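You operate a simulated robot arm through the tools that you are given. There is no shell and no other tool. Be economical: measure what you need, move in short steps, check, and stop when the job is done.

You run a simulated robot arm. Do the job below in one go: nothing can be reset, and whatever is moved stays where it is left.

JOB
Unload the three plates under the bar onto the belt at 40 kPa.
Fine: pump on, direction knob on UNLOAD, one press of CYCLE; then send the bar back over the shelf; no plate cracks; leave everything else as it is.

The check looks at the end state, three seconds after you hand in, the way a careful person would. Anything else that was tipped, shoved, dropped, spilled or broken makes it a failure.

ROBOT AND FRAMES
A 6-joint arm with a two-finger gripper on a trunk, on a base that drives. Base frame: it is fixed to the floor where the robot stands at the start and does not move with it; the origin is under the middle of the robot, x ahead of it, y to its left, z up. Units: m, degrees, N and s.
Its first joint turns from -166.0 to 166.0 degrees. Places, roughly: blue clamp knob [1.5, -0.7, 1.1]; blue hose end [1.5, -0.6, 1.2]; blue shelf button [0.7, 0, 1.3]; blue valve lever [1.5, -0.6, 1.2]; dinner plate [1.5, -0.5, 1]; direction knob [0.6, 0.2, 1.2]; gantry carriage [1.5, 0.2, 1.4]; green clamp knob [1.5, -0.8, 1.1]; green cycle button [0.7, 0.2, 1.3]; green hose end [1.5, -0.7, 1.2]; green valve lever [1.5, -0.7, 1.2]; grey clamp knob [1.5, -0.5, 1.1]; grey hose end [1.5, -0.4, 1.2]; grey valve lever [1.5, -0.4, 1.2]; orange clamp knob [1.5, -0.4, 1.1]; orange hose end [1.5, -0.3, 1.2]. Payload 2.45 kg.
Tool frame: the origin (TCP) lies between the finger pads and is the grasp point; the fingertips stand 0.02 m ahead of it; z points along the fingers, y is the line along which they close. Largest opening 0.14 m; the body of the gripper starts 0.168 m behind the TCP.
Orientation is that of the tool frame in the base frame, as [roll, pitch, yaw] about the fixed x, y, z axes, in that order (R = Rz(yaw) Ry(pitch) Rx(roll)). With the fingers straight down and closing along the base's y, the tool's x points along the base's -x, its y along +y and its z along -z.

CONTROLS
- The arm moves only by the tool drive_tool. Its argument "rows" is text: rows parted by semicolons, each of 7 numbers parted by spaces: the shift along the tool's x, y, z in units of 150 mm (1.0 is 150 mm), then the turn, a rotation vector about the tool's x, y, z in units of 45 degrees (1.0 is 45 degrees), then the finger opening in m, from 0 to 0.14. In form: dx dy dz ax ay az hand; .... A call has 1 to 12 rows; each row is the pose to reach, as a shift and turn from the pose commanded when the call began, along the tool's axes at that moment. A call with a number of a shift or a turn outside -1 to 1 is refused whole. A row lasts 0.2 s, in which the tool goes at most 0.05 m and 8.6 degrees; a call with a longer step from one row to the next is refused whole, and so is a gripper value outside its range. Where a pose cannot be reached the arm comes as near as it can. A force on the tool above 60 N (or 10 N above the force at the start of the call, whichever is more), or a blocked arm, ends the call early, and 0.2 s more pass. The fingers move at their own pace (about 0.045 m/s each) and stop on an object; they squeeze with about 40 N. The grip force told is the motor's: it shows also when the fingers shut on nothing. Time passes only in rows, and 0.2 s behind the last, so rows that repeat a pose let the fingers close. It gives the time, the measured TCP pose, the force on the tool (base axes), the opening and the grip force at its end, in the units of the frame above (readings bear some noise), with the torque about the TCP (base axes, N m) and any sound that the robot's microphone picked up.
- Cameras (640 x 400 px; columns grow to the right, rows downward): "scene" is now at [-0.1011, 0.1904, 1.1752]; the picture's right is [0.14, -0.99, 0.00], its down [0.01, 0.00, -1.00] and it looks along [0.99, 0.14, 0.01] (base axes); focal length 266 px, centre (320, 200). "wrist" rides on the gripper at [0.078, 0.011, -0.209] in the tool frame; the picture's right is [-0.14, 0.99, 0.00], its down [-0.92, -0.13, -0.37] and it looks along [-0.36, -0.05, 0.93] (tool axes); focal length 280 px, centre (320, 200).
- snapshot(camera): a new picture of that camera. It takes no simulated time.
- steer(legs): drives the robot by 1 to 6 legs, each [ahead, left, turn to the left] in m, m and degrees, along the robot's own axes; the way and the turn of a leg run together, so that a leg with both is an arc; at most 1.5 m and 180 degrees a leg. The arm and the cameras ride along, it lands a little off, and it stops where it bumps. It gives what a move gives.
- pan_tilt(pan, tilt): turns the head with the scene camera to pan (to the left, within 143 degrees either way) and tilt (down, from -29 to 69), counted from straight ahead of the robot. It gives what a move gives.
- point_at(camera, pixels): for up to 12 pixels [column, row] of the newest picture of that camera ("zoom" is the newest enlarged one), the place [x, y, z] in the base frame of the surface seen there, good to about 0.002 m. It takes no simulated time.
- close_up(camera, box): a new picture of the part [left, top, right, bottom] of that camera's present view, enlarged. It takes no simulated time.
- hand_in(): hands the job in; it is judged then, once.

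Go step by step. Measure first, check grasps and placings, and put right what went wrong. The budget is 80 turns and 68 pictures, counting those below and the enlarged ones. Unless the task says otherwise, let go and move clear before handing in.

The tools are called after ">>>" as a command line: name --argument value ..., lists and objects as JSON in quotes. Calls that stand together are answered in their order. drive_tool: Moves the arm, as the interface text tells. Its arguments: {"type":"object","properties":{"rows":{"type":"string"}},"required":["rows"]} The other tools are called the same way: steer (legs) drives the base; pan_tilt (pan, tilt) turns the head that bears the scene camera; snapshot (camera) takes a picture; point_at (camera, pixels) gives the place of the surface under pixels of a picture; close_up (camera, box) takes an enlarged picture of a part of a camera's view; hand_in () hands the job in.

At the start:

```text
time_s: 0.0
position: [0.5921, 0.2077, 0.9987]
orientation: [-180.0, -0.1, -180.0]
contact_force: [-0.2, -0.3, -0.6]
moment: [0.03, 0.01, 0.0]
width: 0.1402
gripper_force: 0.1
robot x, y, heading: [0.0004, -0.0017, -0.3]
head pan, tilt: [8.3, -0.5]
```

scene: 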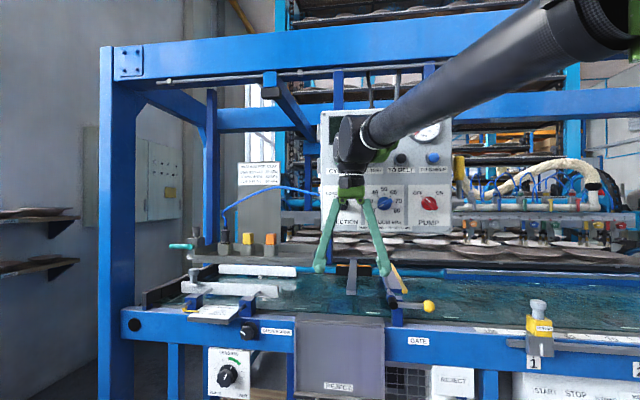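
wrist: 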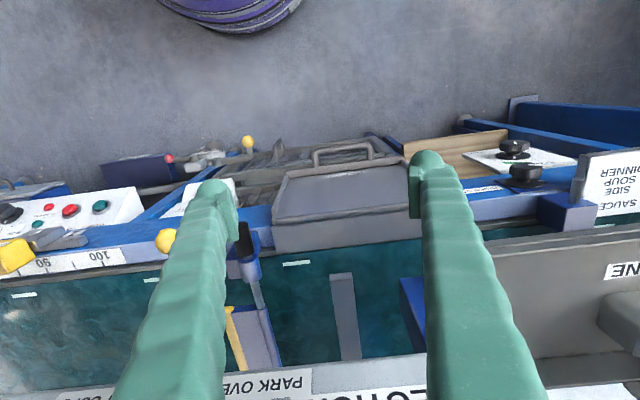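

The arm hides part of the control panel (cols 320-455, rows 105-235). I'll enlarge the panel and the manifold region on the right.

>>> close_up --camera "scene" --box '[310, 100, 470, 240]'

>>> close_up --camera "scene" --box '[440, 130, 640, 280]'

>>> close_up --camera "scene" --box '[110, 140, 350, 400]'

```text
2.86 times, centred on (390, 170) of scene
```

zoom: 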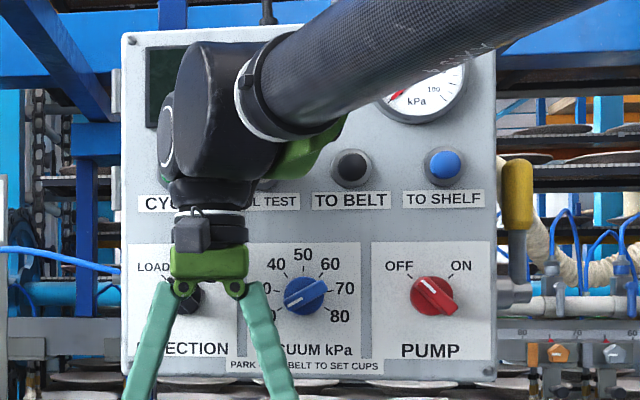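

```text
2.67 times, centred on (540, 205) of scene
```

zoom: 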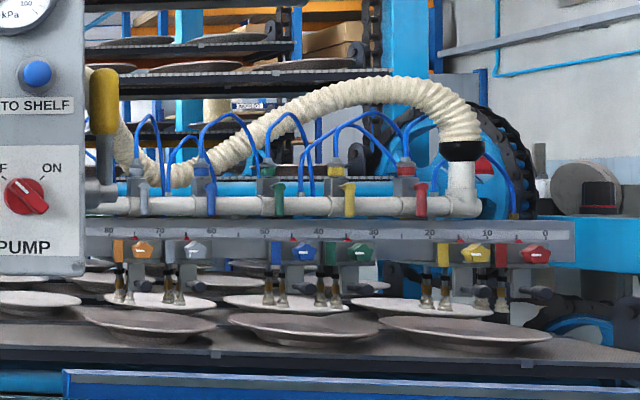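

```text
1.54 times, centred on (230, 270) of scene
```

zoom: 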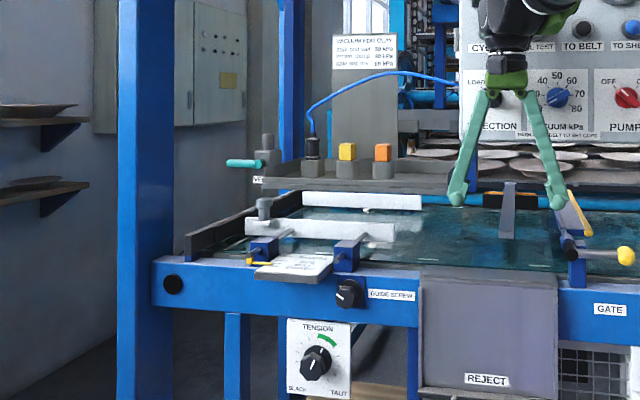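

The card at upper left and the gauge need reading, and I need distances. I'll enlarge the card, then point at key features.

>>> close_up --camera "scene" --box '[225, 150, 305, 200]'

>>> snapshot --camera "scene"

>>> point_at --camera "scene" --pixels '[[385, 203], [429, 203], [354, 210], [433, 158], [401, 158], [350, 60], [300, 330], [340, 360], [450, 270], [335, 130], [400, 310], [480, 215]]'

```text
8.00 times, centred on (265, 175) of scene
```

zoom: 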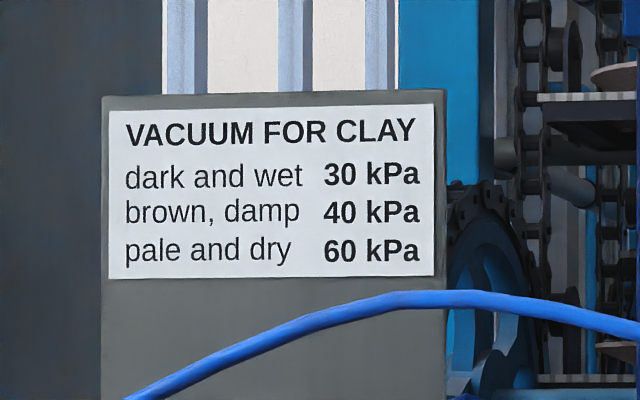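

```text
61 pictures are left
```

scene: 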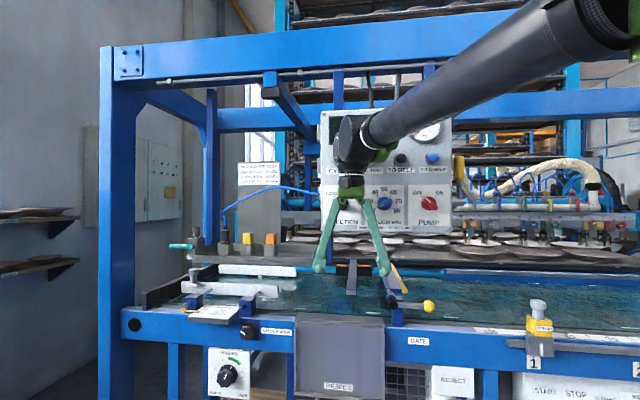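

```text
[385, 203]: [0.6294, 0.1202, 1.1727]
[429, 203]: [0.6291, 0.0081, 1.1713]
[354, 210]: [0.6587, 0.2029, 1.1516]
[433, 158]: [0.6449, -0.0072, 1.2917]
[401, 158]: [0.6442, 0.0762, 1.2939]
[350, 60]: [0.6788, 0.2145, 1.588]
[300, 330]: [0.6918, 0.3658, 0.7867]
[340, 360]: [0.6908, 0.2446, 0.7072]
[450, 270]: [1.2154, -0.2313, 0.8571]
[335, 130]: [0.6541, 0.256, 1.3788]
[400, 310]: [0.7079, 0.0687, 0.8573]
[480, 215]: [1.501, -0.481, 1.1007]
```

Panel face at x≈0.655; the gripper is right before it. I'll back the arm off and aside to the right.

>>> drive_tool --rows "0.3 0 0 0 0 0 0.14; 0.6 0 0 0 0 0 0.14; 0.8 -0.2 0 0 0 0 0.1; 1 -0.4 0 0 0 0 0.05; 1 -0.7 0 0 0 0 0; 1 -1 0 0 0 0 0"

>>> drive_tool --rows "0 -0.3 0 0 0 0 0; 0 -0.6 0 0 0 0 0; 0 -0.9 0 0 0 0 0"

>>> snapshot --camera "scene"

```text
time_s: 1.4
position: [0.4407, 0.0566, 1.0015]
orientation: [179.9, 0.1, 180.0]
contact_force: [-0.4, -0.3, -0.1]
moment: [0.04, -0.01, 0.0]
width: 0.054
gripper_force: 0.0
robot x, y, heading: [-0.0002, -0.001, 0.1]
head pan, tilt: [8.3, -0.5]
```

```text
time_s: 2.2
position: [0.4403, -0.0806, 0.9997]
orientation: [180.0, -0.1, 180.0]
contact_force: [0.1, 0.0, 0.5]
moment: [-0.02, -0.04, 0.01]
width: 0.0001
gripper_force: 13.5
robot x, y, heading: [0.0033, 0.0054, 0.1]
head pan, tilt: [8.3, -0.5]
```

```text
60 pictures are left
```

scene: 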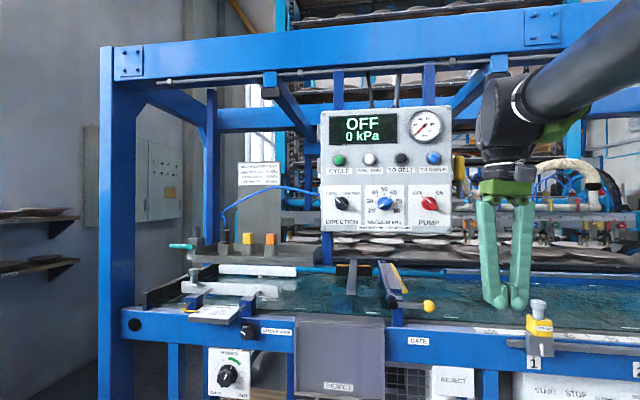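

>>> close_up --camera "scene" --box '[314, 100, 458, 240]'

>>> pan_tilt --pan -30 --tilt 10

>>> snapshot --camera "scene"

```text
2.86 times, centred on (386, 170) of scene
```

zoom: 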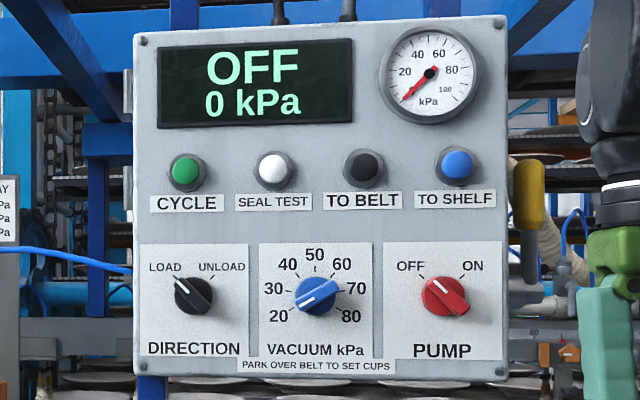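

```text
time_s: 3.2
position: [0.44, -0.0806, 1.0004]
orientation: [179.9, 0.0, -180.0]
contact_force: [-0.1, -0.3, 0.6]
moment: [-0.02, -0.02, -0.01]
width: 0.0
gripper_force: 29.1
robot x, y, heading: [-0.0026, 0.0017, -0.1]
head pan, tilt: [-30.0, 10.0]
```

```text
58 pictures are left
```

scene: 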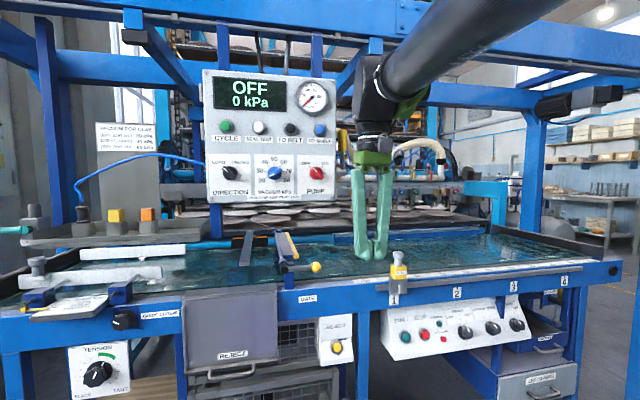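

The panel reads OFF, 0 kPa; direction on LOAD, pump OFF, vacuum knob pointer unclear (zoom). I'll check the floor to the right before driving to view the bar and cups.

>>> close_up --camera "scene" --box '[245, 145, 335, 205]'

>>> pan_tilt --pan -70 --tilt 30

>>> snapshot --camera "scene"

```text
6.67 times, centred on (290, 175) of scene
```

zoom: 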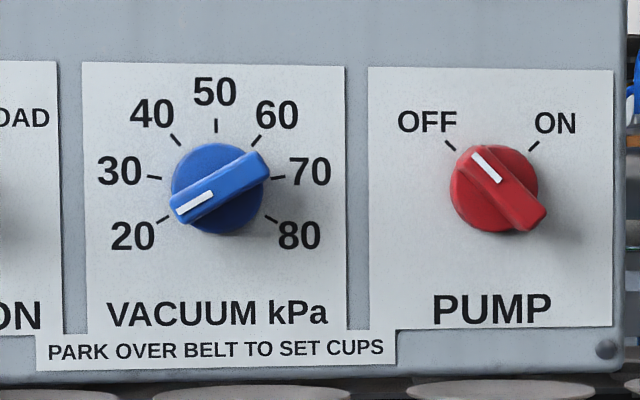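

```text
time_s: 4.3
position: [0.4399, -0.0798, 1.0001]
orientation: [-180.0, 0.0, 180.0]
contact_force: [0.6, -0.7, 0.0]
moment: [0.03, 0.03, -0.01]
width: 0.0002
gripper_force: 30.2
robot x, y, heading: [-0.0008, -0.0011, -0.2]
head pan, tilt: [-70.0, 30.0]
```

```text
56 pictures are left
```

scene: 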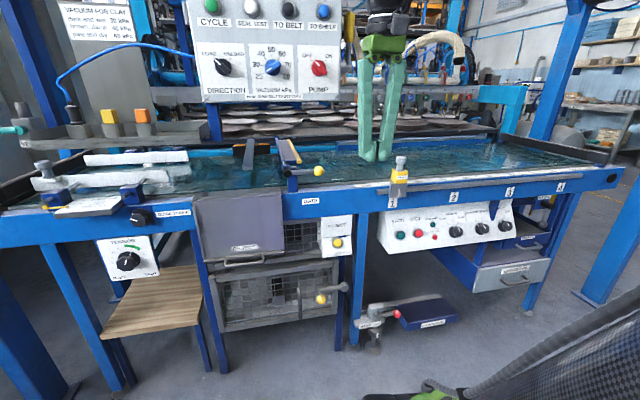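

Vacuum is on 20. The floor along the machine front looks clear except the pedal near (400,315); I check its place and then drive right.

>>> point_at --camera "scene" --pixels '[[380, 345], [415, 320], [375, 320], [590, 300], [520, 345], [560, 250], [505, 275], [400, 205], [460, 150]]'

>>> steer --legs '[[0, -0.55, 0]]'

>>> pan_tilt --pan 0 --tilt 5

>>> snapshot --camera "scene"

```text
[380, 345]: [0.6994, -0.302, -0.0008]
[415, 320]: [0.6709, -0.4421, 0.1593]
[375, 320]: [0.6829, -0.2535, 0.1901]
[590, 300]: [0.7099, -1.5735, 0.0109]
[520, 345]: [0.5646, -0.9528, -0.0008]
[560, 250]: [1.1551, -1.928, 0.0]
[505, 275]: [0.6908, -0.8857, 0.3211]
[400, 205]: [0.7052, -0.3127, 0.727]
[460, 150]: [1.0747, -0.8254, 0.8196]
```

```text
time_s: 7.5
position: [0.4366, -0.6344, 0.9995]
orientation: [179.9, 0.0, 179.2]
contact_force: [-0.8, 0.7, -0.5]
moment: [0.0, 0.01, 0.04]
width: 0.0
gripper_force: 29.5
robot x, y, heading: [-0.0015, -0.5472, -0.6]
head pan, tilt: [-70.0, 30.0]
```

```text
time_s: 8.9
position: [0.4346, -0.6337, 1.0003]
orientation: [-179.9, 0.1, 179.2]
contact_force: [0.2, 0.4, 0.1]
moment: [0.02, 0.0, 0.01]
width: 0.0
gripper_force: 29.5
robot x, y, heading: [-0.0015, -0.547, -0.7]
head pan, tilt: [0.0, 5.0]
```

```text
55 pictures are left
```

scene: 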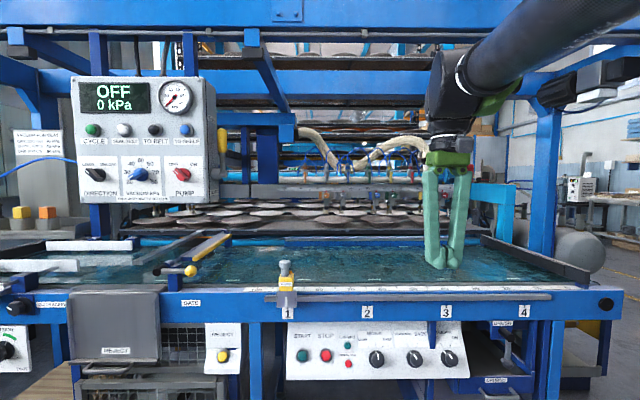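

>>> close_up --camera "scene" --box '[260, 140, 440, 250]'

>>> close_up --camera "scene" --box '[150, 220, 350, 340]'

>>> close_up --camera "scene" --box '[280, 150, 360, 230]'

>>> close_up --camera "scene" --box '[350, 150, 430, 230]'

```text
3.56 times, centred on (350, 195) of scene
```

zoom: 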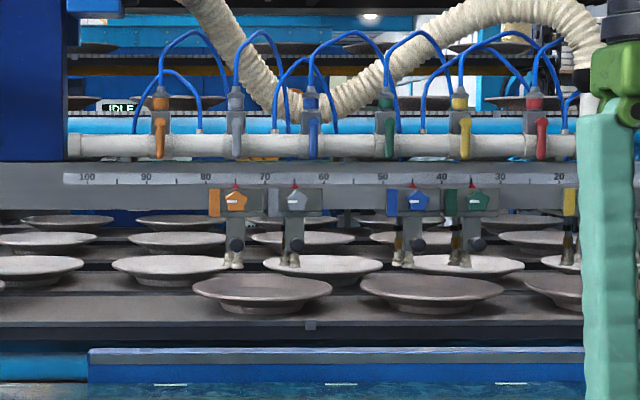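

```text
3.20 times, centred on (250, 280) of scene
```

zoom: 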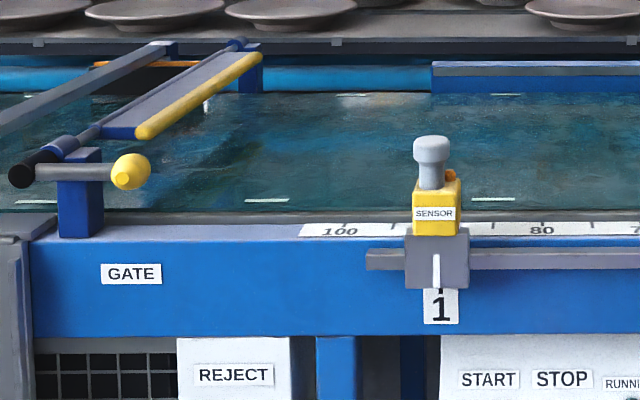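

```text
5.00 times, centred on (320, 190) of scene
```

zoom: 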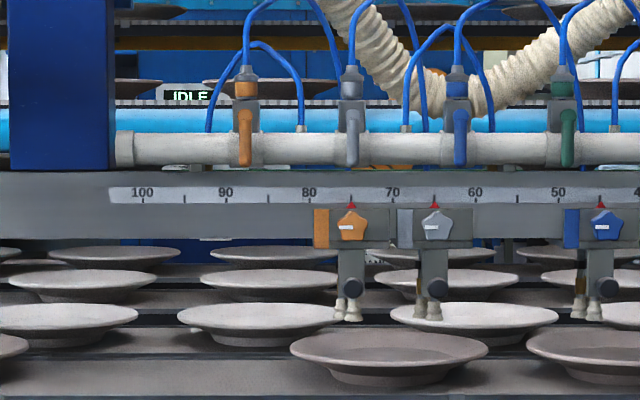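

```text
5.00 times, centred on (390, 190) of scene
```

zoom: 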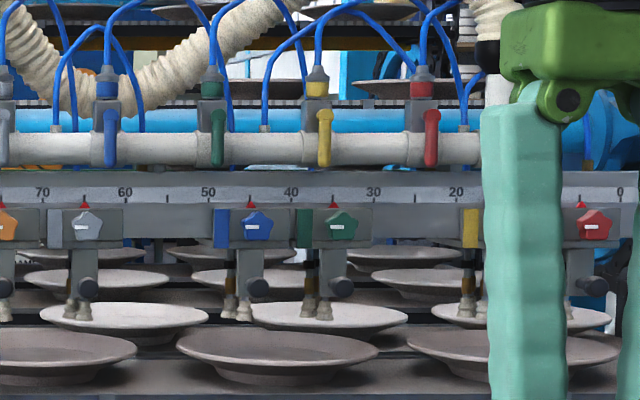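

The cups (75, 65, 45, 35, ~15, ~5 on the bar scale) appear not all to be over plates. I'll measure cup tips and plates from this view, and swing the arm further right.

>>> point_at --camera "zoom" --pixels '[[44, 311], [206, 320], [253, 315], [407, 320], [125, 328], [330, 329], [246, 310], [326, 310], [470, 306], [78, 312], [88, 312], [318, 310]]'

>>> drive_tool --rows "0 -0.3 0 0 0 0 0; 0 -0.6 0 0 0 0 0; 0 -0.9 0 0 0 0 0; 0 -1 0 0 0 0 0"

>>> drive_tool --rows "0 -0.3 0 0 0 0 0; 0 -0.6 0 0 0 0 0; 0 -0.9 0 0 0 0 0; 0 -1 0 0 0 0 0"

>>> close_up --camera "scene" --box '[270, 150, 480, 250]'

```text
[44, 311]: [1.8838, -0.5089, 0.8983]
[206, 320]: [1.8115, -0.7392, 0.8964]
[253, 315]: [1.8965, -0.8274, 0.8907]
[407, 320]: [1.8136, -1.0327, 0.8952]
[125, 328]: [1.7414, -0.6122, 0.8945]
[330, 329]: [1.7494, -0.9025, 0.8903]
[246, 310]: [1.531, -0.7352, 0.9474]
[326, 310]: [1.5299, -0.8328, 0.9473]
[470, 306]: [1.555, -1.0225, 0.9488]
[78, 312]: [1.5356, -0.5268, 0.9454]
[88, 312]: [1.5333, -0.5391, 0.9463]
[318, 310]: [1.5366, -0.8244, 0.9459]
```

```text
time_s: 9.9
position: [0.4325, -0.7832, 0.9985]
orientation: [179.9, 0.0, 179.3]
contact_force: [-1.0, 0.1, -0.5]
moment: [0.03, -0.02, -0.01]
width: 0.0002
gripper_force: 29.3
robot x, y, heading: [-0.0063, -0.5483, -0.8]
head pan, tilt: [0.0, 5.0]
```

```text
time_s: 10.9
position: [0.4305, -0.9348, 0.9998]
orientation: [-180.0, 0.0, 179.2]
contact_force: [-0.5, -0.7, -0.1]
moment: [0.0, -0.03, 0.02]
width: 0.0
gripper_force: 29.7
robot x, y, heading: [-0.0065, -0.5481, -0.7]
head pan, tilt: [0.0, 5.0]
```

```text
3.05 times, centred on (375, 200) of scene
```

zoom: 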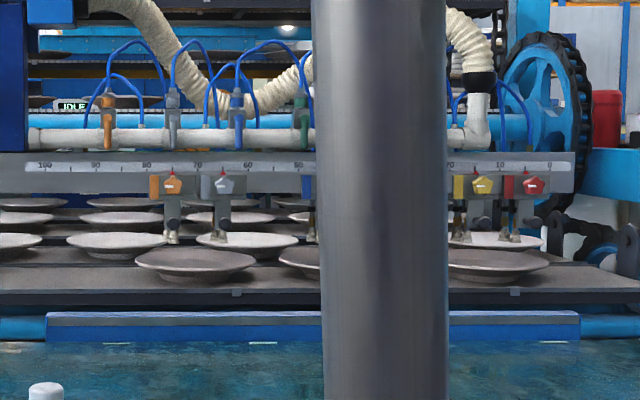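

Rear (pale) plates lie at x≈1.8; the bar is at x≈1.53. I'll measure the front, darker row and the cup tips.

>>> point_at --camera "zoom" --pixels '[[139, 260], [255, 260], [196, 269], [196, 250], [280, 258], [300, 266], [546, 260], [496, 269], [174, 240], [222, 241], [460, 237], [508, 237]]'

>>> point_at --camera "zoom" --pixels '[[168, 175], [221, 177], [458, 175], [510, 177], [300, 182], [173, 190], [107, 135], [172, 132], [460, 207], [511, 207]]'

>>> close_up --camera "scene" --box '[300, 190, 380, 250]'

```text
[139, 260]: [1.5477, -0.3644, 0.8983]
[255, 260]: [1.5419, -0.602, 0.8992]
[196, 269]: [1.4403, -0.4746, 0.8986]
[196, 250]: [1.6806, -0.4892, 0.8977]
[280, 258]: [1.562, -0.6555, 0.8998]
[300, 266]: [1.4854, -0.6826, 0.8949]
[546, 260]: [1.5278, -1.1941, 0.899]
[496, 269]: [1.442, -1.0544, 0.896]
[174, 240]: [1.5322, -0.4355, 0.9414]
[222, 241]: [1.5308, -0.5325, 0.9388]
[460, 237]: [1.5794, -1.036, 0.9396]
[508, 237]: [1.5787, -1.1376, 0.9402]
```

```text
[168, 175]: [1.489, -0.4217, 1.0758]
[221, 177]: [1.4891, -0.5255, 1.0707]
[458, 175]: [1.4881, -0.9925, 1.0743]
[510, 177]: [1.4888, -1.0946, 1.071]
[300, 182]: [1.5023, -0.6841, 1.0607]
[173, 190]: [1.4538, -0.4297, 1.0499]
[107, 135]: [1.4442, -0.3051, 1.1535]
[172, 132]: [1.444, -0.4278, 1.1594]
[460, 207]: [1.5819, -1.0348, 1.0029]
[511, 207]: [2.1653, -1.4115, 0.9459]
```

```text
6.67 times, centred on (340, 220) of scene
```

zoom: 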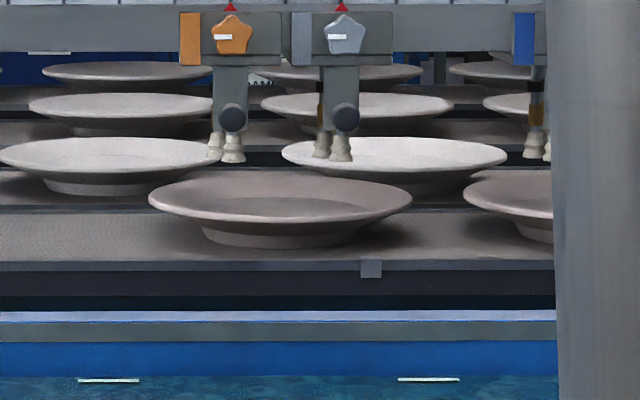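

Cups straddle the three dark plates symmetrically (A centre y≈-0.483). Now check valves and hoses closely, with the arm clear of view; I'll move it back a bit.

>>> drive_tool --rows "0.3 0 0 0 0 0 0; 0.6 0 0 0 0 0 0; 0.9 0 0 0 0 0 0; 0.9 -0.3 0 0 0 0 0; 0.9 -0.6 0 0 0 0 0; 0.9 -0.9 0 0 0 0 0"

>>> snapshot --camera "scene"

>>> close_up --camera "scene" --box '[280, 155, 380, 215]'

>>> close_up --camera "scene" --box '[370, 155, 470, 215]'

```text
time_s: 12.3
position: [0.2968, -1.0685, 1.0017]
orientation: [-179.9, 0.0, 179.3]
contact_force: [-0.5, 0.7, -0.8]
moment: [-0.06, -0.07, -0.01]
width: 0.0
gripper_force: 29.6
robot x, y, heading: [-0.0015, -0.5497, -0.6]
head pan, tilt: [0.0, 5.0]
```

```text
48 pictures are left
```

scene: 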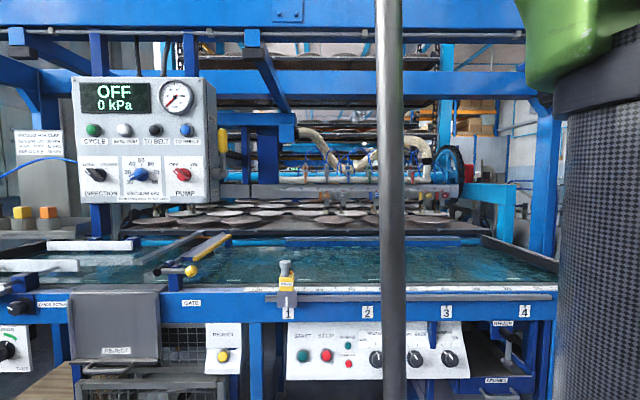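

```text
6.40 times, centred on (330, 185) of scene
```

zoom: 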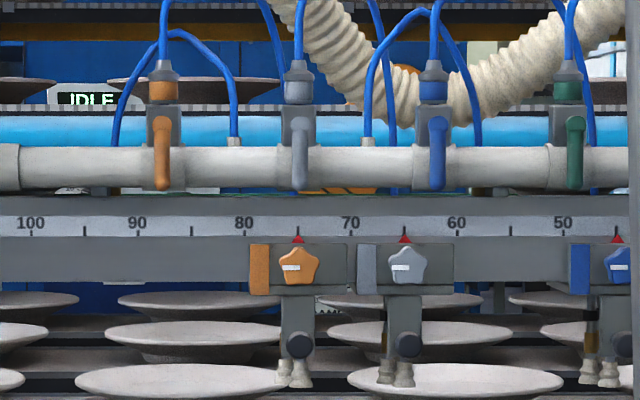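

```text
6.40 times, centred on (420, 185) of scene
```

zoom: 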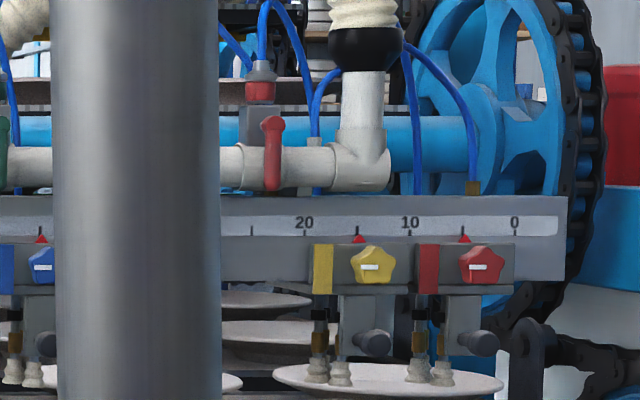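

All six valves look alike (levers down, hoses seated), and cup pairs match the plates, so nothing there needs change; SEAL TEST and readout can confirm. I drive back to the panel and turn the tool horizontal.

>>> steer --legs '[[-0.08, 0.63, 0.6]]'

>>> drive_tool --rows "0 0.3 -0.1 0 -0.15 0 0; 0 0.6 -0.2 0 -0.3 0 0; -0.1 0.9 -0.3 0 -0.45 0 0; -0.2 1 -0.5 0 -0.6 0 0; -0.3 1 -0.7 0 -0.75 0 0; -0.3 1 -0.9 0 -0.9 0 0; -0.3 1 -1 0 -1 0 0"

```text
time_s: 15.8
position: [0.225, -0.4385, 1.0022]
orientation: [180.0, 0.1, 179.9]
contact_force: [0.0, 0.0, -0.3]
moment: [-0.01, 0.0, 0.01]
width: 0.0004
gripper_force: 29.3
robot x, y, heading: [-0.0811, 0.0766, 0.0]
head pan, tilt: [0.0, 5.0]
```

```text
time_s: 17.4
position: [0.2709, -0.2869, 1.1514]
orientation: [-180.0, 45.2, 179.8]
contact_force: [-0.3, 0.0, -0.2]
moment: [0.02, -0.03, 0.02]
width: 0.0
gripper_force: 29.7
robot x, y, heading: [-0.0809, 0.081, -0.3]
head pan, tilt: [0.0, 5.0]
```

>>> drive_tool --rows "0 0.2 0 0 -0.18 0 0; 0 0.4 0 0 -0.36 0 0; 0 0.6 0 0 -0.54 0 0; 0 0.8 0 0 -0.72 0 0; 0 0.9 0 0 -0.9 0 0; 0 1 0 0 -1 0 0"

>>> drive_tool --rows "0 0.3 0 0 0 0 0.02; 0 0.6 0 0 0 0 0.04; 0 0.9 0 0 0 0 0.06; 0 1 0 0 0 0 0.06"

>>> snapshot --camera "wrist"

>>> snapshot --camera "scene"

```text
time_s: 18.8
position: [0.271, -0.1379, 1.1504]
orientation: [-13.9, 89.9, -14.1]
contact_force: [-0.1, 0.6, 0.4]
moment: [0.01, -0.04, 0.0]
width: 0.0001
gripper_force: 29.1
robot x, y, heading: [-0.0823, 0.0782, -0.2]
head pan, tilt: [0.0, 5.0]
```

```text
time_s: 19.8
position: [0.2705, -0.072, 1.1562]
orientation: [20.8, 90.0, 20.9]
contact_force: [-1.1, 0.8, 0.1]
moment: [-0.02, 0.0, 0.0]
width: 0.0603
gripper_force: 0.1
out of reach, approached as far as the arm can: row 2, 3, 4
robot x, y, heading: [-0.0766, 0.0772, -0.0]
head pan, tilt: [0.0, 5.0]
```

```text
45 pictures are left
```

wrist: 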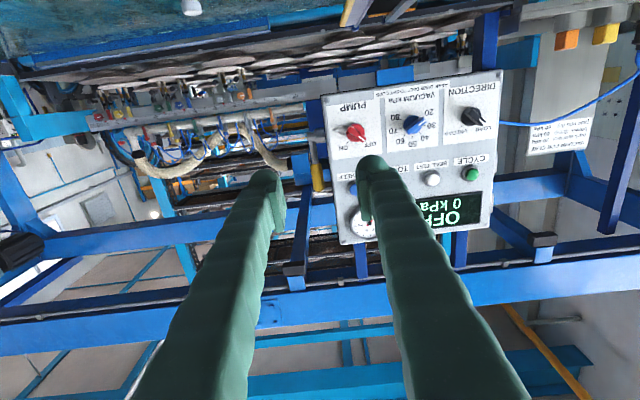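

```text
44 pictures are left
```

scene: 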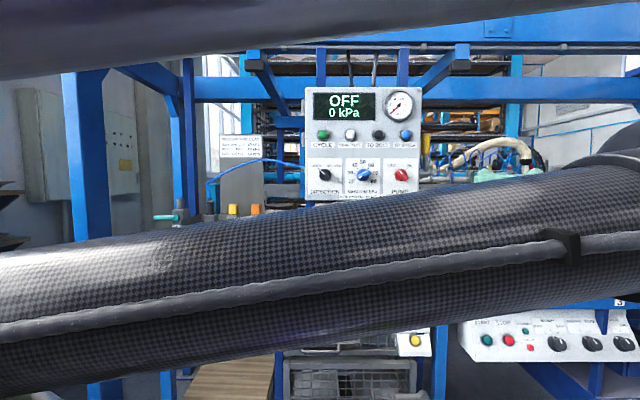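

The panel is visible on both cameras. The tool is too near the axis; I move forward along tool z.

>>> drive_tool --rows "0 0 0.3 0 0 0 0.06; 0 0 0.6 0 0 0 0.06; 0 0 0.9 0 0 0 0.06; 0 0 0.9 0 0 0 0.06"

```text
time_s: 20.7
position: [0.2928, -0.2477, 1.1455]
orientation: [-1.3, 90.0, -27.6]
contact_force: [0.0, -0.3, -0.3]
moment: [0.03, 0.01, 0.04]
width: 0.0602
gripper_force: 0.1
robot x, y, heading: [-0.081, 0.0795, -0.0]
head pan, tilt: [0.0, 5.0]
stopped in row 4: the arm was blocked; the commanded pose is now the measured one
```

>>> snapshot --camera "scene"

>>> snapshot --camera "wrist"

```text
43 pictures are left
```

scene: 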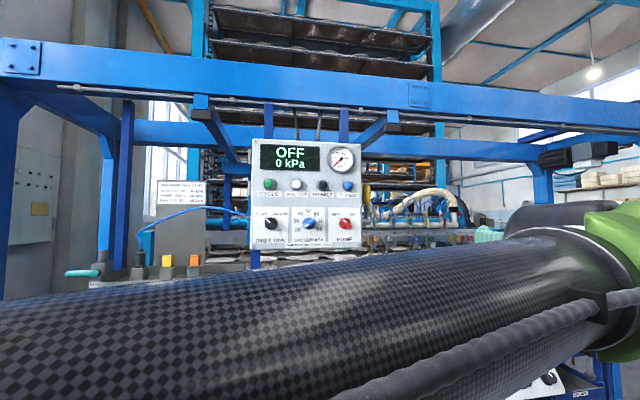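

```text
42 pictures are left
```

wrist: 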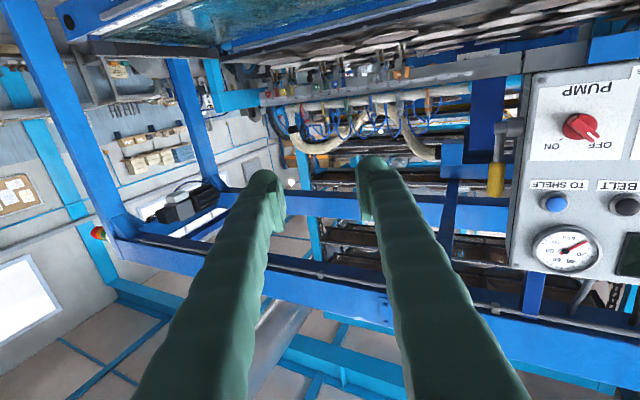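

The arm was blocked, probably because the wrist ran too close to its own trunk. I move outward gently, turning the tool's yaw back.

>>> drive_tool --rows "0 0 0.25 0 0 0 0.06; 0 0 0.5 -0.1 0 0 0.06; 0 0 0.75 -0.25 0 0 0.06; 0 0 1 -0.4 0 0 0.06; 0 0 1 -0.57 0 0 0.06"

>>> snapshot --camera "scene"

```text
time_s: 21.9
position: [0.4304, -0.3122, 1.1482]
orientation: [134.8, 90.0, 134.8]
contact_force: [0.5, 0.2, -0.7]
moment: [0.03, -0.03, -0.01]
width: 0.0597
gripper_force: 0.0
robot x, y, heading: [-0.0814, 0.0784, -0.1]
head pan, tilt: [0.0, 5.0]
```

```text
41 pictures are left
```

scene: 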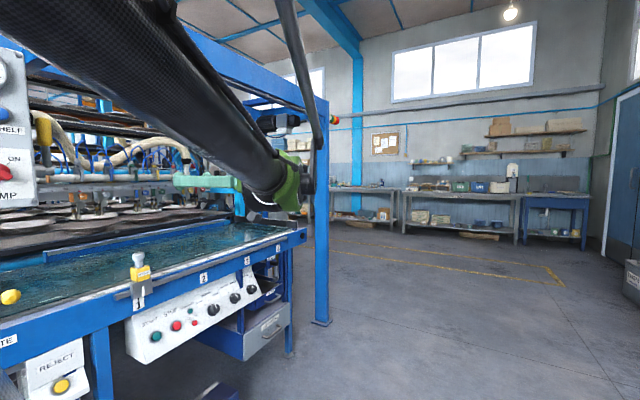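

The head camera rides on the arm's first joint, so views swing; tool is now pointing straight ahead. I back the base off 0.15 m for elbow room and bring the arm in front of the panel.

>>> steer --legs '[[-0.17, 0, 0]]'

>>> drive_tool --rows "0 0 0.3 0 0 0 0.06; 0 0.1 0.6 0 0 0 0.06; 0 0.3 0.8 0 0 0 0.06; 0 0.5 1 0 0 0 0.06; 0 0.8 1 0 0 0 0.06; 0 1 1 0 0 0 0.06"

>>> drive_tool --rows "0 0.3 0 0 0 0 0.06; 0 0.6 0 0 0 0 0.06; 0 0.9 0 0 0 0 0.06; 0 1 0 0 0 0 0.06"

>>> snapshot --camera "scene"

>>> snapshot --camera "wrist"

```text
time_s: 23.4
position: [0.2586, -0.3135, 1.1484]
orientation: [-26.0, 90.0, -26.0]
contact_force: [-0.2, 0.3, 0.2]
moment: [0.01, -0.01, 0.03]
width: 0.0602
gripper_force: 0.0
robot x, y, heading: [-0.2552, 0.0809, -0.1]
head pan, tilt: [0.0, 5.0]
```

```text
time_s: 24.9
position: [0.4764, -0.2115, 1.1725]
orientation: [74.9, 90.0, 74.9]
contact_force: [-0.6, 0.9, 0.4]
moment: [0.05, -0.02, -0.04]
width: 0.0601
gripper_force: 0.0
robot x, y, heading: [-0.2524, 0.0793, -0.1]
head pan, tilt: [0.0, 5.0]
stopped in row 6: the arm was blocked; the commanded pose is now the measured one
```

```text
time_s: 26.1
position: [0.5022, -0.0547, 1.1832]
orientation: [104.7, 90.0, 105.9]
contact_force: [-0.4, -0.1, 0.9]
moment: [-0.02, 0.02, -0.06]
width: 0.06
gripper_force: 0.1
robot x, y, heading: [-0.2487, 0.0792, 0.0]
head pan, tilt: [0.0, 5.0]
stopped in row 4: the arm was blocked; the commanded pose is now the measured one
```

```text
40 pictures are left
```

scene: 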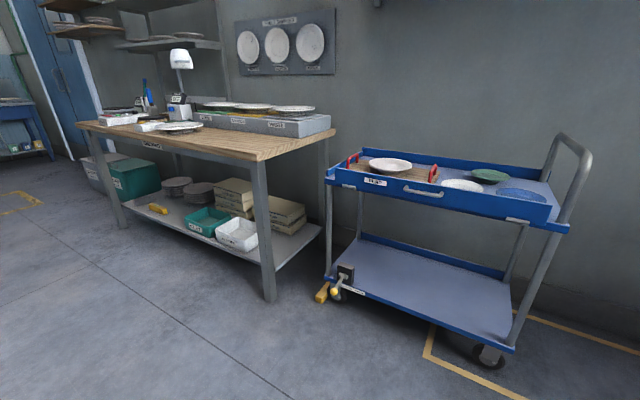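

```text
39 pictures are left
```

wrist: 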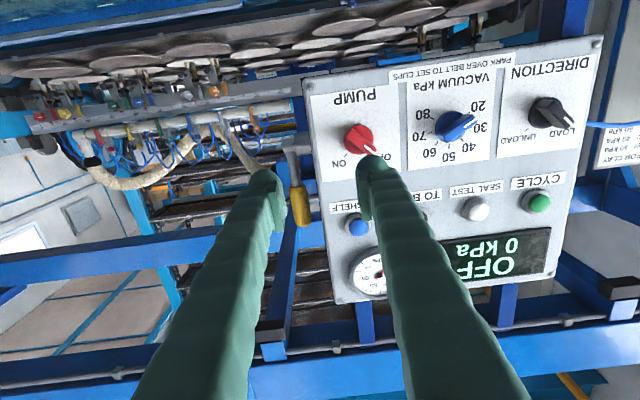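

The scene camera now looks far to the right though pan is told as 0, so either it rides on the arm's shoulder or was pushed. I'll re-command the head to learn which.

>>> pan_tilt --pan 60 --tilt 20

>>> snapshot --camera "scene"

>>> point_at --camera "scene" --pixels '[[320, 350], [100, 350], [600, 350]]'

```text
time_s: 27.4
position: [0.501, -0.0544, 1.1831]
orientation: [76.4, 90.0, 77.6]
contact_force: [0.9, -0.2, 0.2]
moment: [-0.01, -0.02, 0.0]
width: 0.0597
gripper_force: 0.1
robot x, y, heading: [-0.2516, 0.08, 0.2]
head pan, tilt: [60.0, 20.0]
```

```text
38 pictures are left
```

scene: 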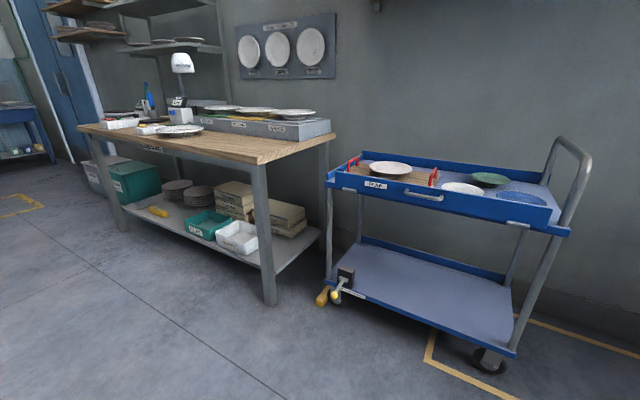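

```text
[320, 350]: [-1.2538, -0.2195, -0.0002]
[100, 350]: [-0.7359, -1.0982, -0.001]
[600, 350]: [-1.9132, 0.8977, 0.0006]
```

The head view does not respond; the arm's elbow has likely knocked the head when folded close. I'll use the wrist camera for fine work, but first extend the arm: back the base 0.15 m and check with small moves.

>>> steer --legs '[[-0.12, 0, 0]]'

>>> drive_tool --rows "0 -0.1 0.2 0 0 0 0.06; 0 -0.2 0.4 0 0 0 0.06; 0 -0.2 0.6 0 0 0 0.06; 0 -0.2 0.8 0 0 0 0.06"

>>> snapshot --camera "scene"

```text
time_s: 28.6
position: [0.3838, -0.0536, 1.1824]
orientation: [77.3, 90.0, 78.5]
contact_force: [-0.8, -0.2, -0.1]
moment: [0.01, 0.02, -0.06]
width: 0.06
gripper_force: 0.0
robot x, y, heading: [-0.3723, 0.0807, 0.0]
head pan, tilt: [60.0, 20.0]
```

```text
time_s: 29.6
position: [0.5041, -0.0805, 1.1828]
orientation: [-93.4, 89.9, -92.2]
contact_force: [-0.2, -0.2, 0.3]
moment: [-0.02, -0.02, -0.02]
width: 0.06
gripper_force: 0.1
robot x, y, heading: [-0.3741, 0.0806, -0.1]
head pan, tilt: [60.0, 20.0]
```

```text
37 pictures are left
```

scene: 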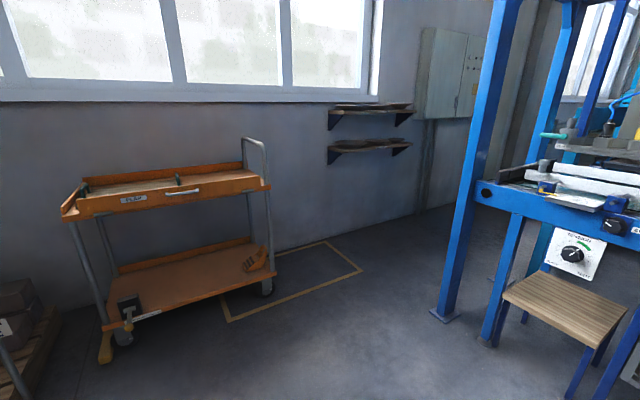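

With the arm extended the head is free again (pan 60 view is right). I aim it at the panel.

>>> pan_tilt --pan -5 --tilt 0

>>> snapshot --camera "scene"

>>> snapshot --camera "wrist"

```text
time_s: 31.0
position: [0.5045, -0.0822, 1.182]
orientation: [-133.0, 90.0, -131.8]
contact_force: [-0.8, -0.5, 0.2]
moment: [-0.02, -0.01, 0.03]
width: 0.06
gripper_force: 0.1
robot x, y, heading: [-0.3696, 0.0819, 0.1]
head pan, tilt: [-5.0, 0.0]
```

```text
36 pictures are left
```

scene: 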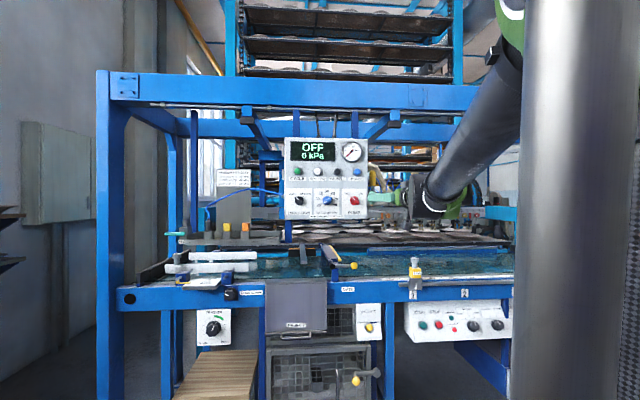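

```text
35 pictures are left
```

wrist: 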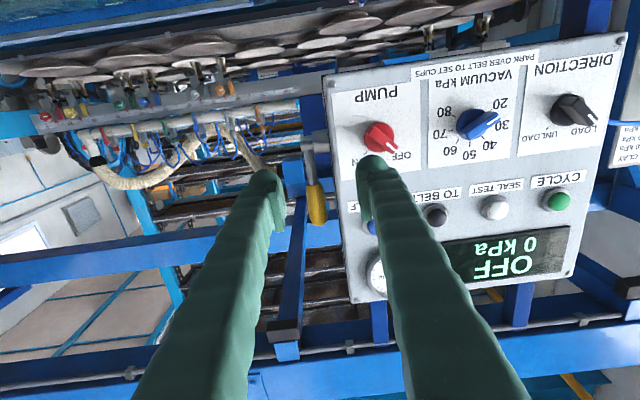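

Clear views. I'll measure knobs and buttons precisely.

>>> close_up --camera "scene" --box '[280, 132, 372, 222]'

```text
4.44 times, centred on (326, 177) of scene
```

zoom: 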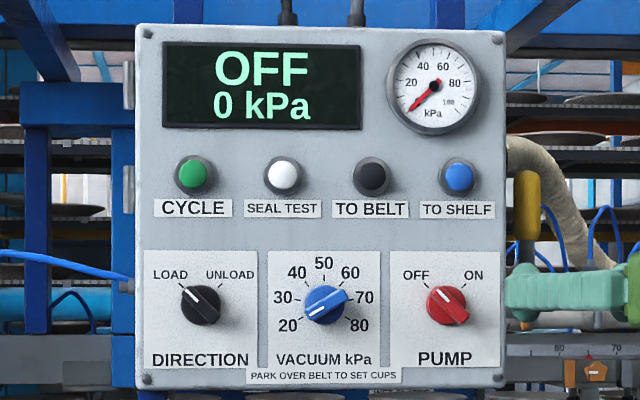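

>>> point_at --camera "zoom" --pixels '[[200, 306], [324, 306], [445, 305], [194, 174], [284, 174], [372, 176], [458, 176], [220, 350], [459, 319], [436, 295], [310, 314], [344, 295]]'

```text
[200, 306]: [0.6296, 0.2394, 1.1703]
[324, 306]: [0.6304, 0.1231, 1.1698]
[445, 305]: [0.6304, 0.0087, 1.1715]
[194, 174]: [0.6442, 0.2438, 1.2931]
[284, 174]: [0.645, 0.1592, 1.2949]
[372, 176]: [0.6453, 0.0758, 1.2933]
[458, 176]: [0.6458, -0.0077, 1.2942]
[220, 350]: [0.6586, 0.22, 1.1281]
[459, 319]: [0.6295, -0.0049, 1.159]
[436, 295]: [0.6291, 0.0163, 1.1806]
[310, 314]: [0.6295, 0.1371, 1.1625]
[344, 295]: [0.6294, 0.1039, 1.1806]
```

I check the disc depth beside the handles so the fingers grip only the bar.

>>> point_at --camera "zoom" --pixels '[[434, 315], [458, 296], [320, 293], [336, 314], [194, 317], [213, 297], [300, 312], [348, 300], [184, 287], [218, 322]]'

```text
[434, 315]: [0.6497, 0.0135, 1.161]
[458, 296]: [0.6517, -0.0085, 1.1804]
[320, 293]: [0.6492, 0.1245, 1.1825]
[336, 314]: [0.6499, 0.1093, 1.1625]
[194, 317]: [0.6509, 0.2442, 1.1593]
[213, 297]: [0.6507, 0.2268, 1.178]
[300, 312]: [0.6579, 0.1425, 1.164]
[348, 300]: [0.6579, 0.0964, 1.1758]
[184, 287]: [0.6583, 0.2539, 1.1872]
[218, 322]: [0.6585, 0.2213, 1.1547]
```

Disc face is at x=0.650, bars stand 0.630–0.650, so TCP x≈0.625 grips only the bar. I move in front of the vacuum knob and begin rolling the tool by -45°.

>>> drive_tool --rows "0 0.25 0 0 0 0 0.05; 0 0.5 0 0 0 0 0.05; 0 0.75 0 0 0 0 0.05; 0 1 0 0 0 0 0.05; 0 1 0 0 0 0 0.05"

>>> drive_tool --rows "0.02 0.15 0.05 0 0 -0.17 0.05; 0.04 0.3 0.1 0 0 -0.34 0.05; 0.06 0.34 0.2 0 0 -0.51 0.05; 0.07 0.34 0.3 0 0 -0.68 0.05; 0.07 0.34 0.3 0 0 -0.85 0.05; 0.07 0.34 0.3 0 0 -1 0.05"

```text
time_s: 32.2
position: [0.5005, 0.0702, 1.1819]
orientation: [22.7, 90.0, 23.7]
contact_force: [-0.5, -0.3, 0.4]
moment: [-0.01, 0.0, 0.02]
width: 0.0499
gripper_force: 0.0
robot x, y, heading: [-0.3735, 0.0781, -0.1]
head pan, tilt: [-5.0, 0.0]
```

```text
time_s: 33.6
position: [0.5433, 0.1188, 1.1716]
orientation: [-90.0, 44.9, -88.8]
contact_force: [-0.2, 0.5, 0.7]
moment: [0.01, 0.02, -0.01]
width: 0.0502
gripper_force: 0.0
robot x, y, heading: [-0.3711, 0.0822, 0.1]
head pan, tilt: [-5.0, 0.0]
```

>>> drive_tool --rows "0 0 0 0 0 -0.17 0.05; 0 0 0 0 0 -0.34 0.05; 0 0 0 0 0 -0.51 0.05; 0 0 0 0 0 -0.68 0.05; 0 0 0 0 0 -0.85 0.05; 0 0 0 0 0 -1 0.05"

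>>> drive_tool --rows "0 0 0 0 0 -0.17 0.05; 0 0 0 0 0 -0.34 0.05; 0 0 0 0 0 -0.51 0.05; 0 0 0 -0.02 0 -0.61 0.05;0 0 0 -0.02 0 -0.61 0.05"

>>> close_up --camera "wrist" --box '[160, 50, 480, 250]'

```text
time_s: 35.0
position: [0.5454, 0.1202, 1.1722]
orientation: [-89.7, -0.1, -88.7]
contact_force: [0.2, 0.1, 0.0]
moment: [0.01, 0.02, 0.01]
width: 0.0502
gripper_force: 0.0
robot x, y, heading: [-0.3776, 0.0794, 0.2]
head pan, tilt: [-5.0, 0.0]
```

```text
time_s: 36.2
position: [0.5463, 0.1138, 1.1721]
orientation: [-90.2, -27.5, -87.5]
contact_force: [0.3, -0.7, -0.5]
moment: [0.02, 0.01, 0.02]
width: 0.0502
gripper_force: 0.0
out of reach, approached as far as the arm can: row 2, 3, 4, 5
robot x, y, heading: [-0.3691, 0.0742, -0.4]
head pan, tilt: [-5.0, 0.0]
```

```text
2.00 times, centred on (320, 150) of wrist
```

zoom: 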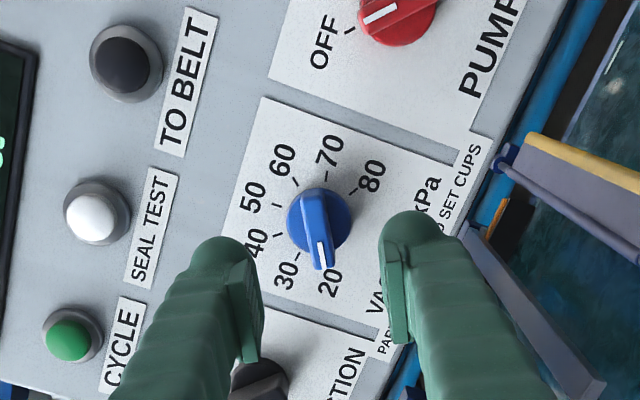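

Roll is right (-117°); handle lies between the fingers, with the pointer at 20. I advance to TCP x≈0.625 and close.

>>> drive_tool --rows "-0.02 0 0.2 0 0 0 0.05; -0.02 0 0.4 0 0 0 0.05; -0.02 0 0.52 0 0 0 0.05; -0.02 0 0.52 0 0 0 0.05"

>>> close_up --camera "wrist" --box '[160, 50, 480, 250]'

```text
time_s: 37.2
position: [0.6224, 0.1241, 1.1683]
orientation: [-90.9, -26.9, -88.6]
contact_force: [0.2, 0.0, -0.3]
moment: [-0.04, 0.03, -0.01]
width: 0.0497
gripper_force: 0.2
out of reach, approached as far as the arm can: row 1
robot x, y, heading: [-0.3688, 0.0796, 0.1]
head pan, tilt: [-5.0, 0.0]
```

```text
2.00 times, centred on (320, 150) of wrist
```

zoom: 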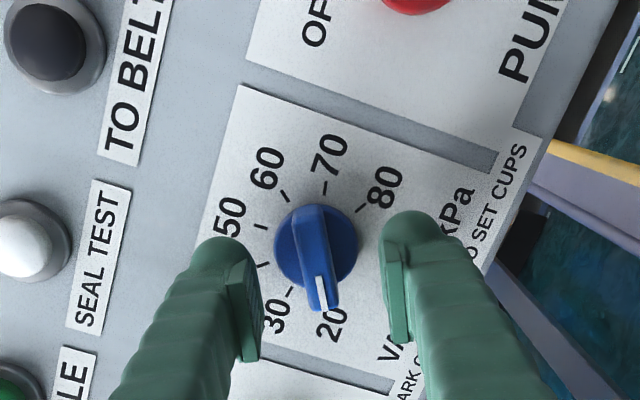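

>>> drive_tool --rows "0.03 0 0 0 0 0 0.03; 0.03 0 0 0 0 0 0.0; 0.03 0 0 0 0 0 0.0; 0.03 0 0 0 0 0 0.0; 0.03 0 0 0 0 0 0.0"

```text
time_s: 38.4
position: [0.6225, 0.1211, 1.1702]
orientation: [-91.0, -27.5, -88.6]
contact_force: [1.5, -0.8, -3.6]
moment: [-0.02, 0.04, -0.02]
width: 0.0118
gripper_force: 38.9
robot x, y, heading: [-0.3681, 0.0794, -0.3]
head pan, tilt: [-5.0, 0.0]
```

Gripped (11.8 mm). Now turn clockwise 78° in two calls.

>>> drive_tool --rows "0 0 0 0 0 0.17 0; 0 0 0 0 0 0.34 0; 0 0 0 0 0 0.51 0; 0 0 0 0 0 0.68 0; 0 0 0 0 0 0.85 0; 0 0 0 0 0 1 0"

>>> drive_tool --rows "0 0 0 0 0 0.17 0; 0 0 0 0 0 0.34 0; 0 0 0 0 0 0.51 0; 0 0 0 0 0 0.68 0; 0 0 0 0 0 0.73 0; 0 0 0 0 0 0.73 0"

>>> close_up --camera "wrist" --box '[160, 50, 480, 250]'

```text
time_s: 39.8
position: [0.6227, 0.1215, 1.1728]
orientation: [-90.9, 17.7, -89.3]
contact_force: [20.4, 1.7, 43.8]
moment: [-0.21, -0.47, 0.38]
width: 0.0121
gripper_force: 39.0
robot x, y, heading: [-0.3734, 0.0774, 0.4]
head pan, tilt: [-5.0, 0.0]
```

```text
time_s: 41.2
position: [0.6221, 0.1186, 1.1729]
orientation: [-91.4, 50.5, -90.0]
contact_force: [1.7, -10.3, 32.1]
moment: [-0.02, -0.25, -0.18]
width: 0.0119
gripper_force: 38.8
robot x, y, heading: [-0.3728, 0.0767, -0.2]
head pan, tilt: [-5.0, 0.0]
```

```text
2.00 times, centred on (320, 150) of wrist
```

zoom: 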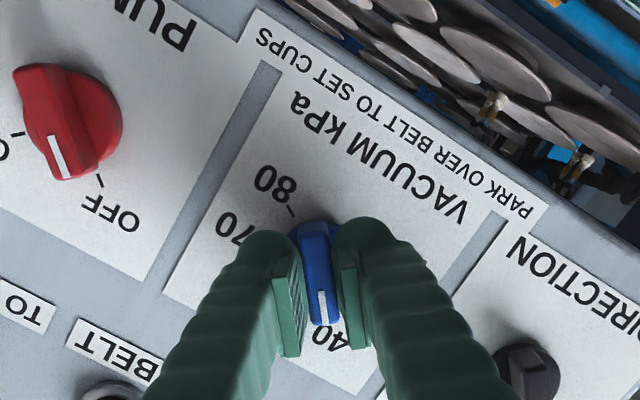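

The pointer is on 40. Release, back off and shift to the direction knob (-45° bar).

>>> drive_tool --rows "0 0 0 0 0 0 0.03; 0 0 0 0 0 0 0.05; 0 0 -0.2 0 0 0 0.05; 0 0 -0.45 0 0 0 0.05; -0.15 0.2 -0.45 0 0 -0.05 0.05; -0.3 0.4 -0.45 0 0 -0.1 0.05; -0.5 0.6 -0.45 0 0 -0.1 0.05; -0.5 0.6 -0.45 0 0 -0.1 0.05"

>>> close_up --camera "wrist" --box '[160, 50, 480, 250]'

>>> point_at --camera "zoom" --pixels '[[320, 230], [320, 260], [320, 200]]'

```text
time_s: 43.0
position: [0.5536, 0.2341, 1.1702]
orientation: [-91.1, 46.0, -90.0]
contact_force: [0.1, 0.5, 0.1]
moment: [-0.01, -0.02, -0.01]
width: 0.05
gripper_force: 0.1
robot x, y, heading: [-0.3704, 0.0811, -0.2]
head pan, tilt: [-5.0, 0.0]
```

```text
2.00 times, centred on (320, 150) of wrist
```

zoom: 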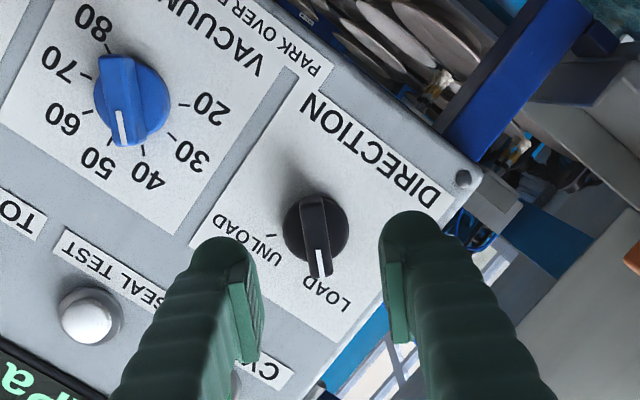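

```text
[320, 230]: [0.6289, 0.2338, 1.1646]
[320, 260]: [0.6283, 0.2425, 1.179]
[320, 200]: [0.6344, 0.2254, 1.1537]
```

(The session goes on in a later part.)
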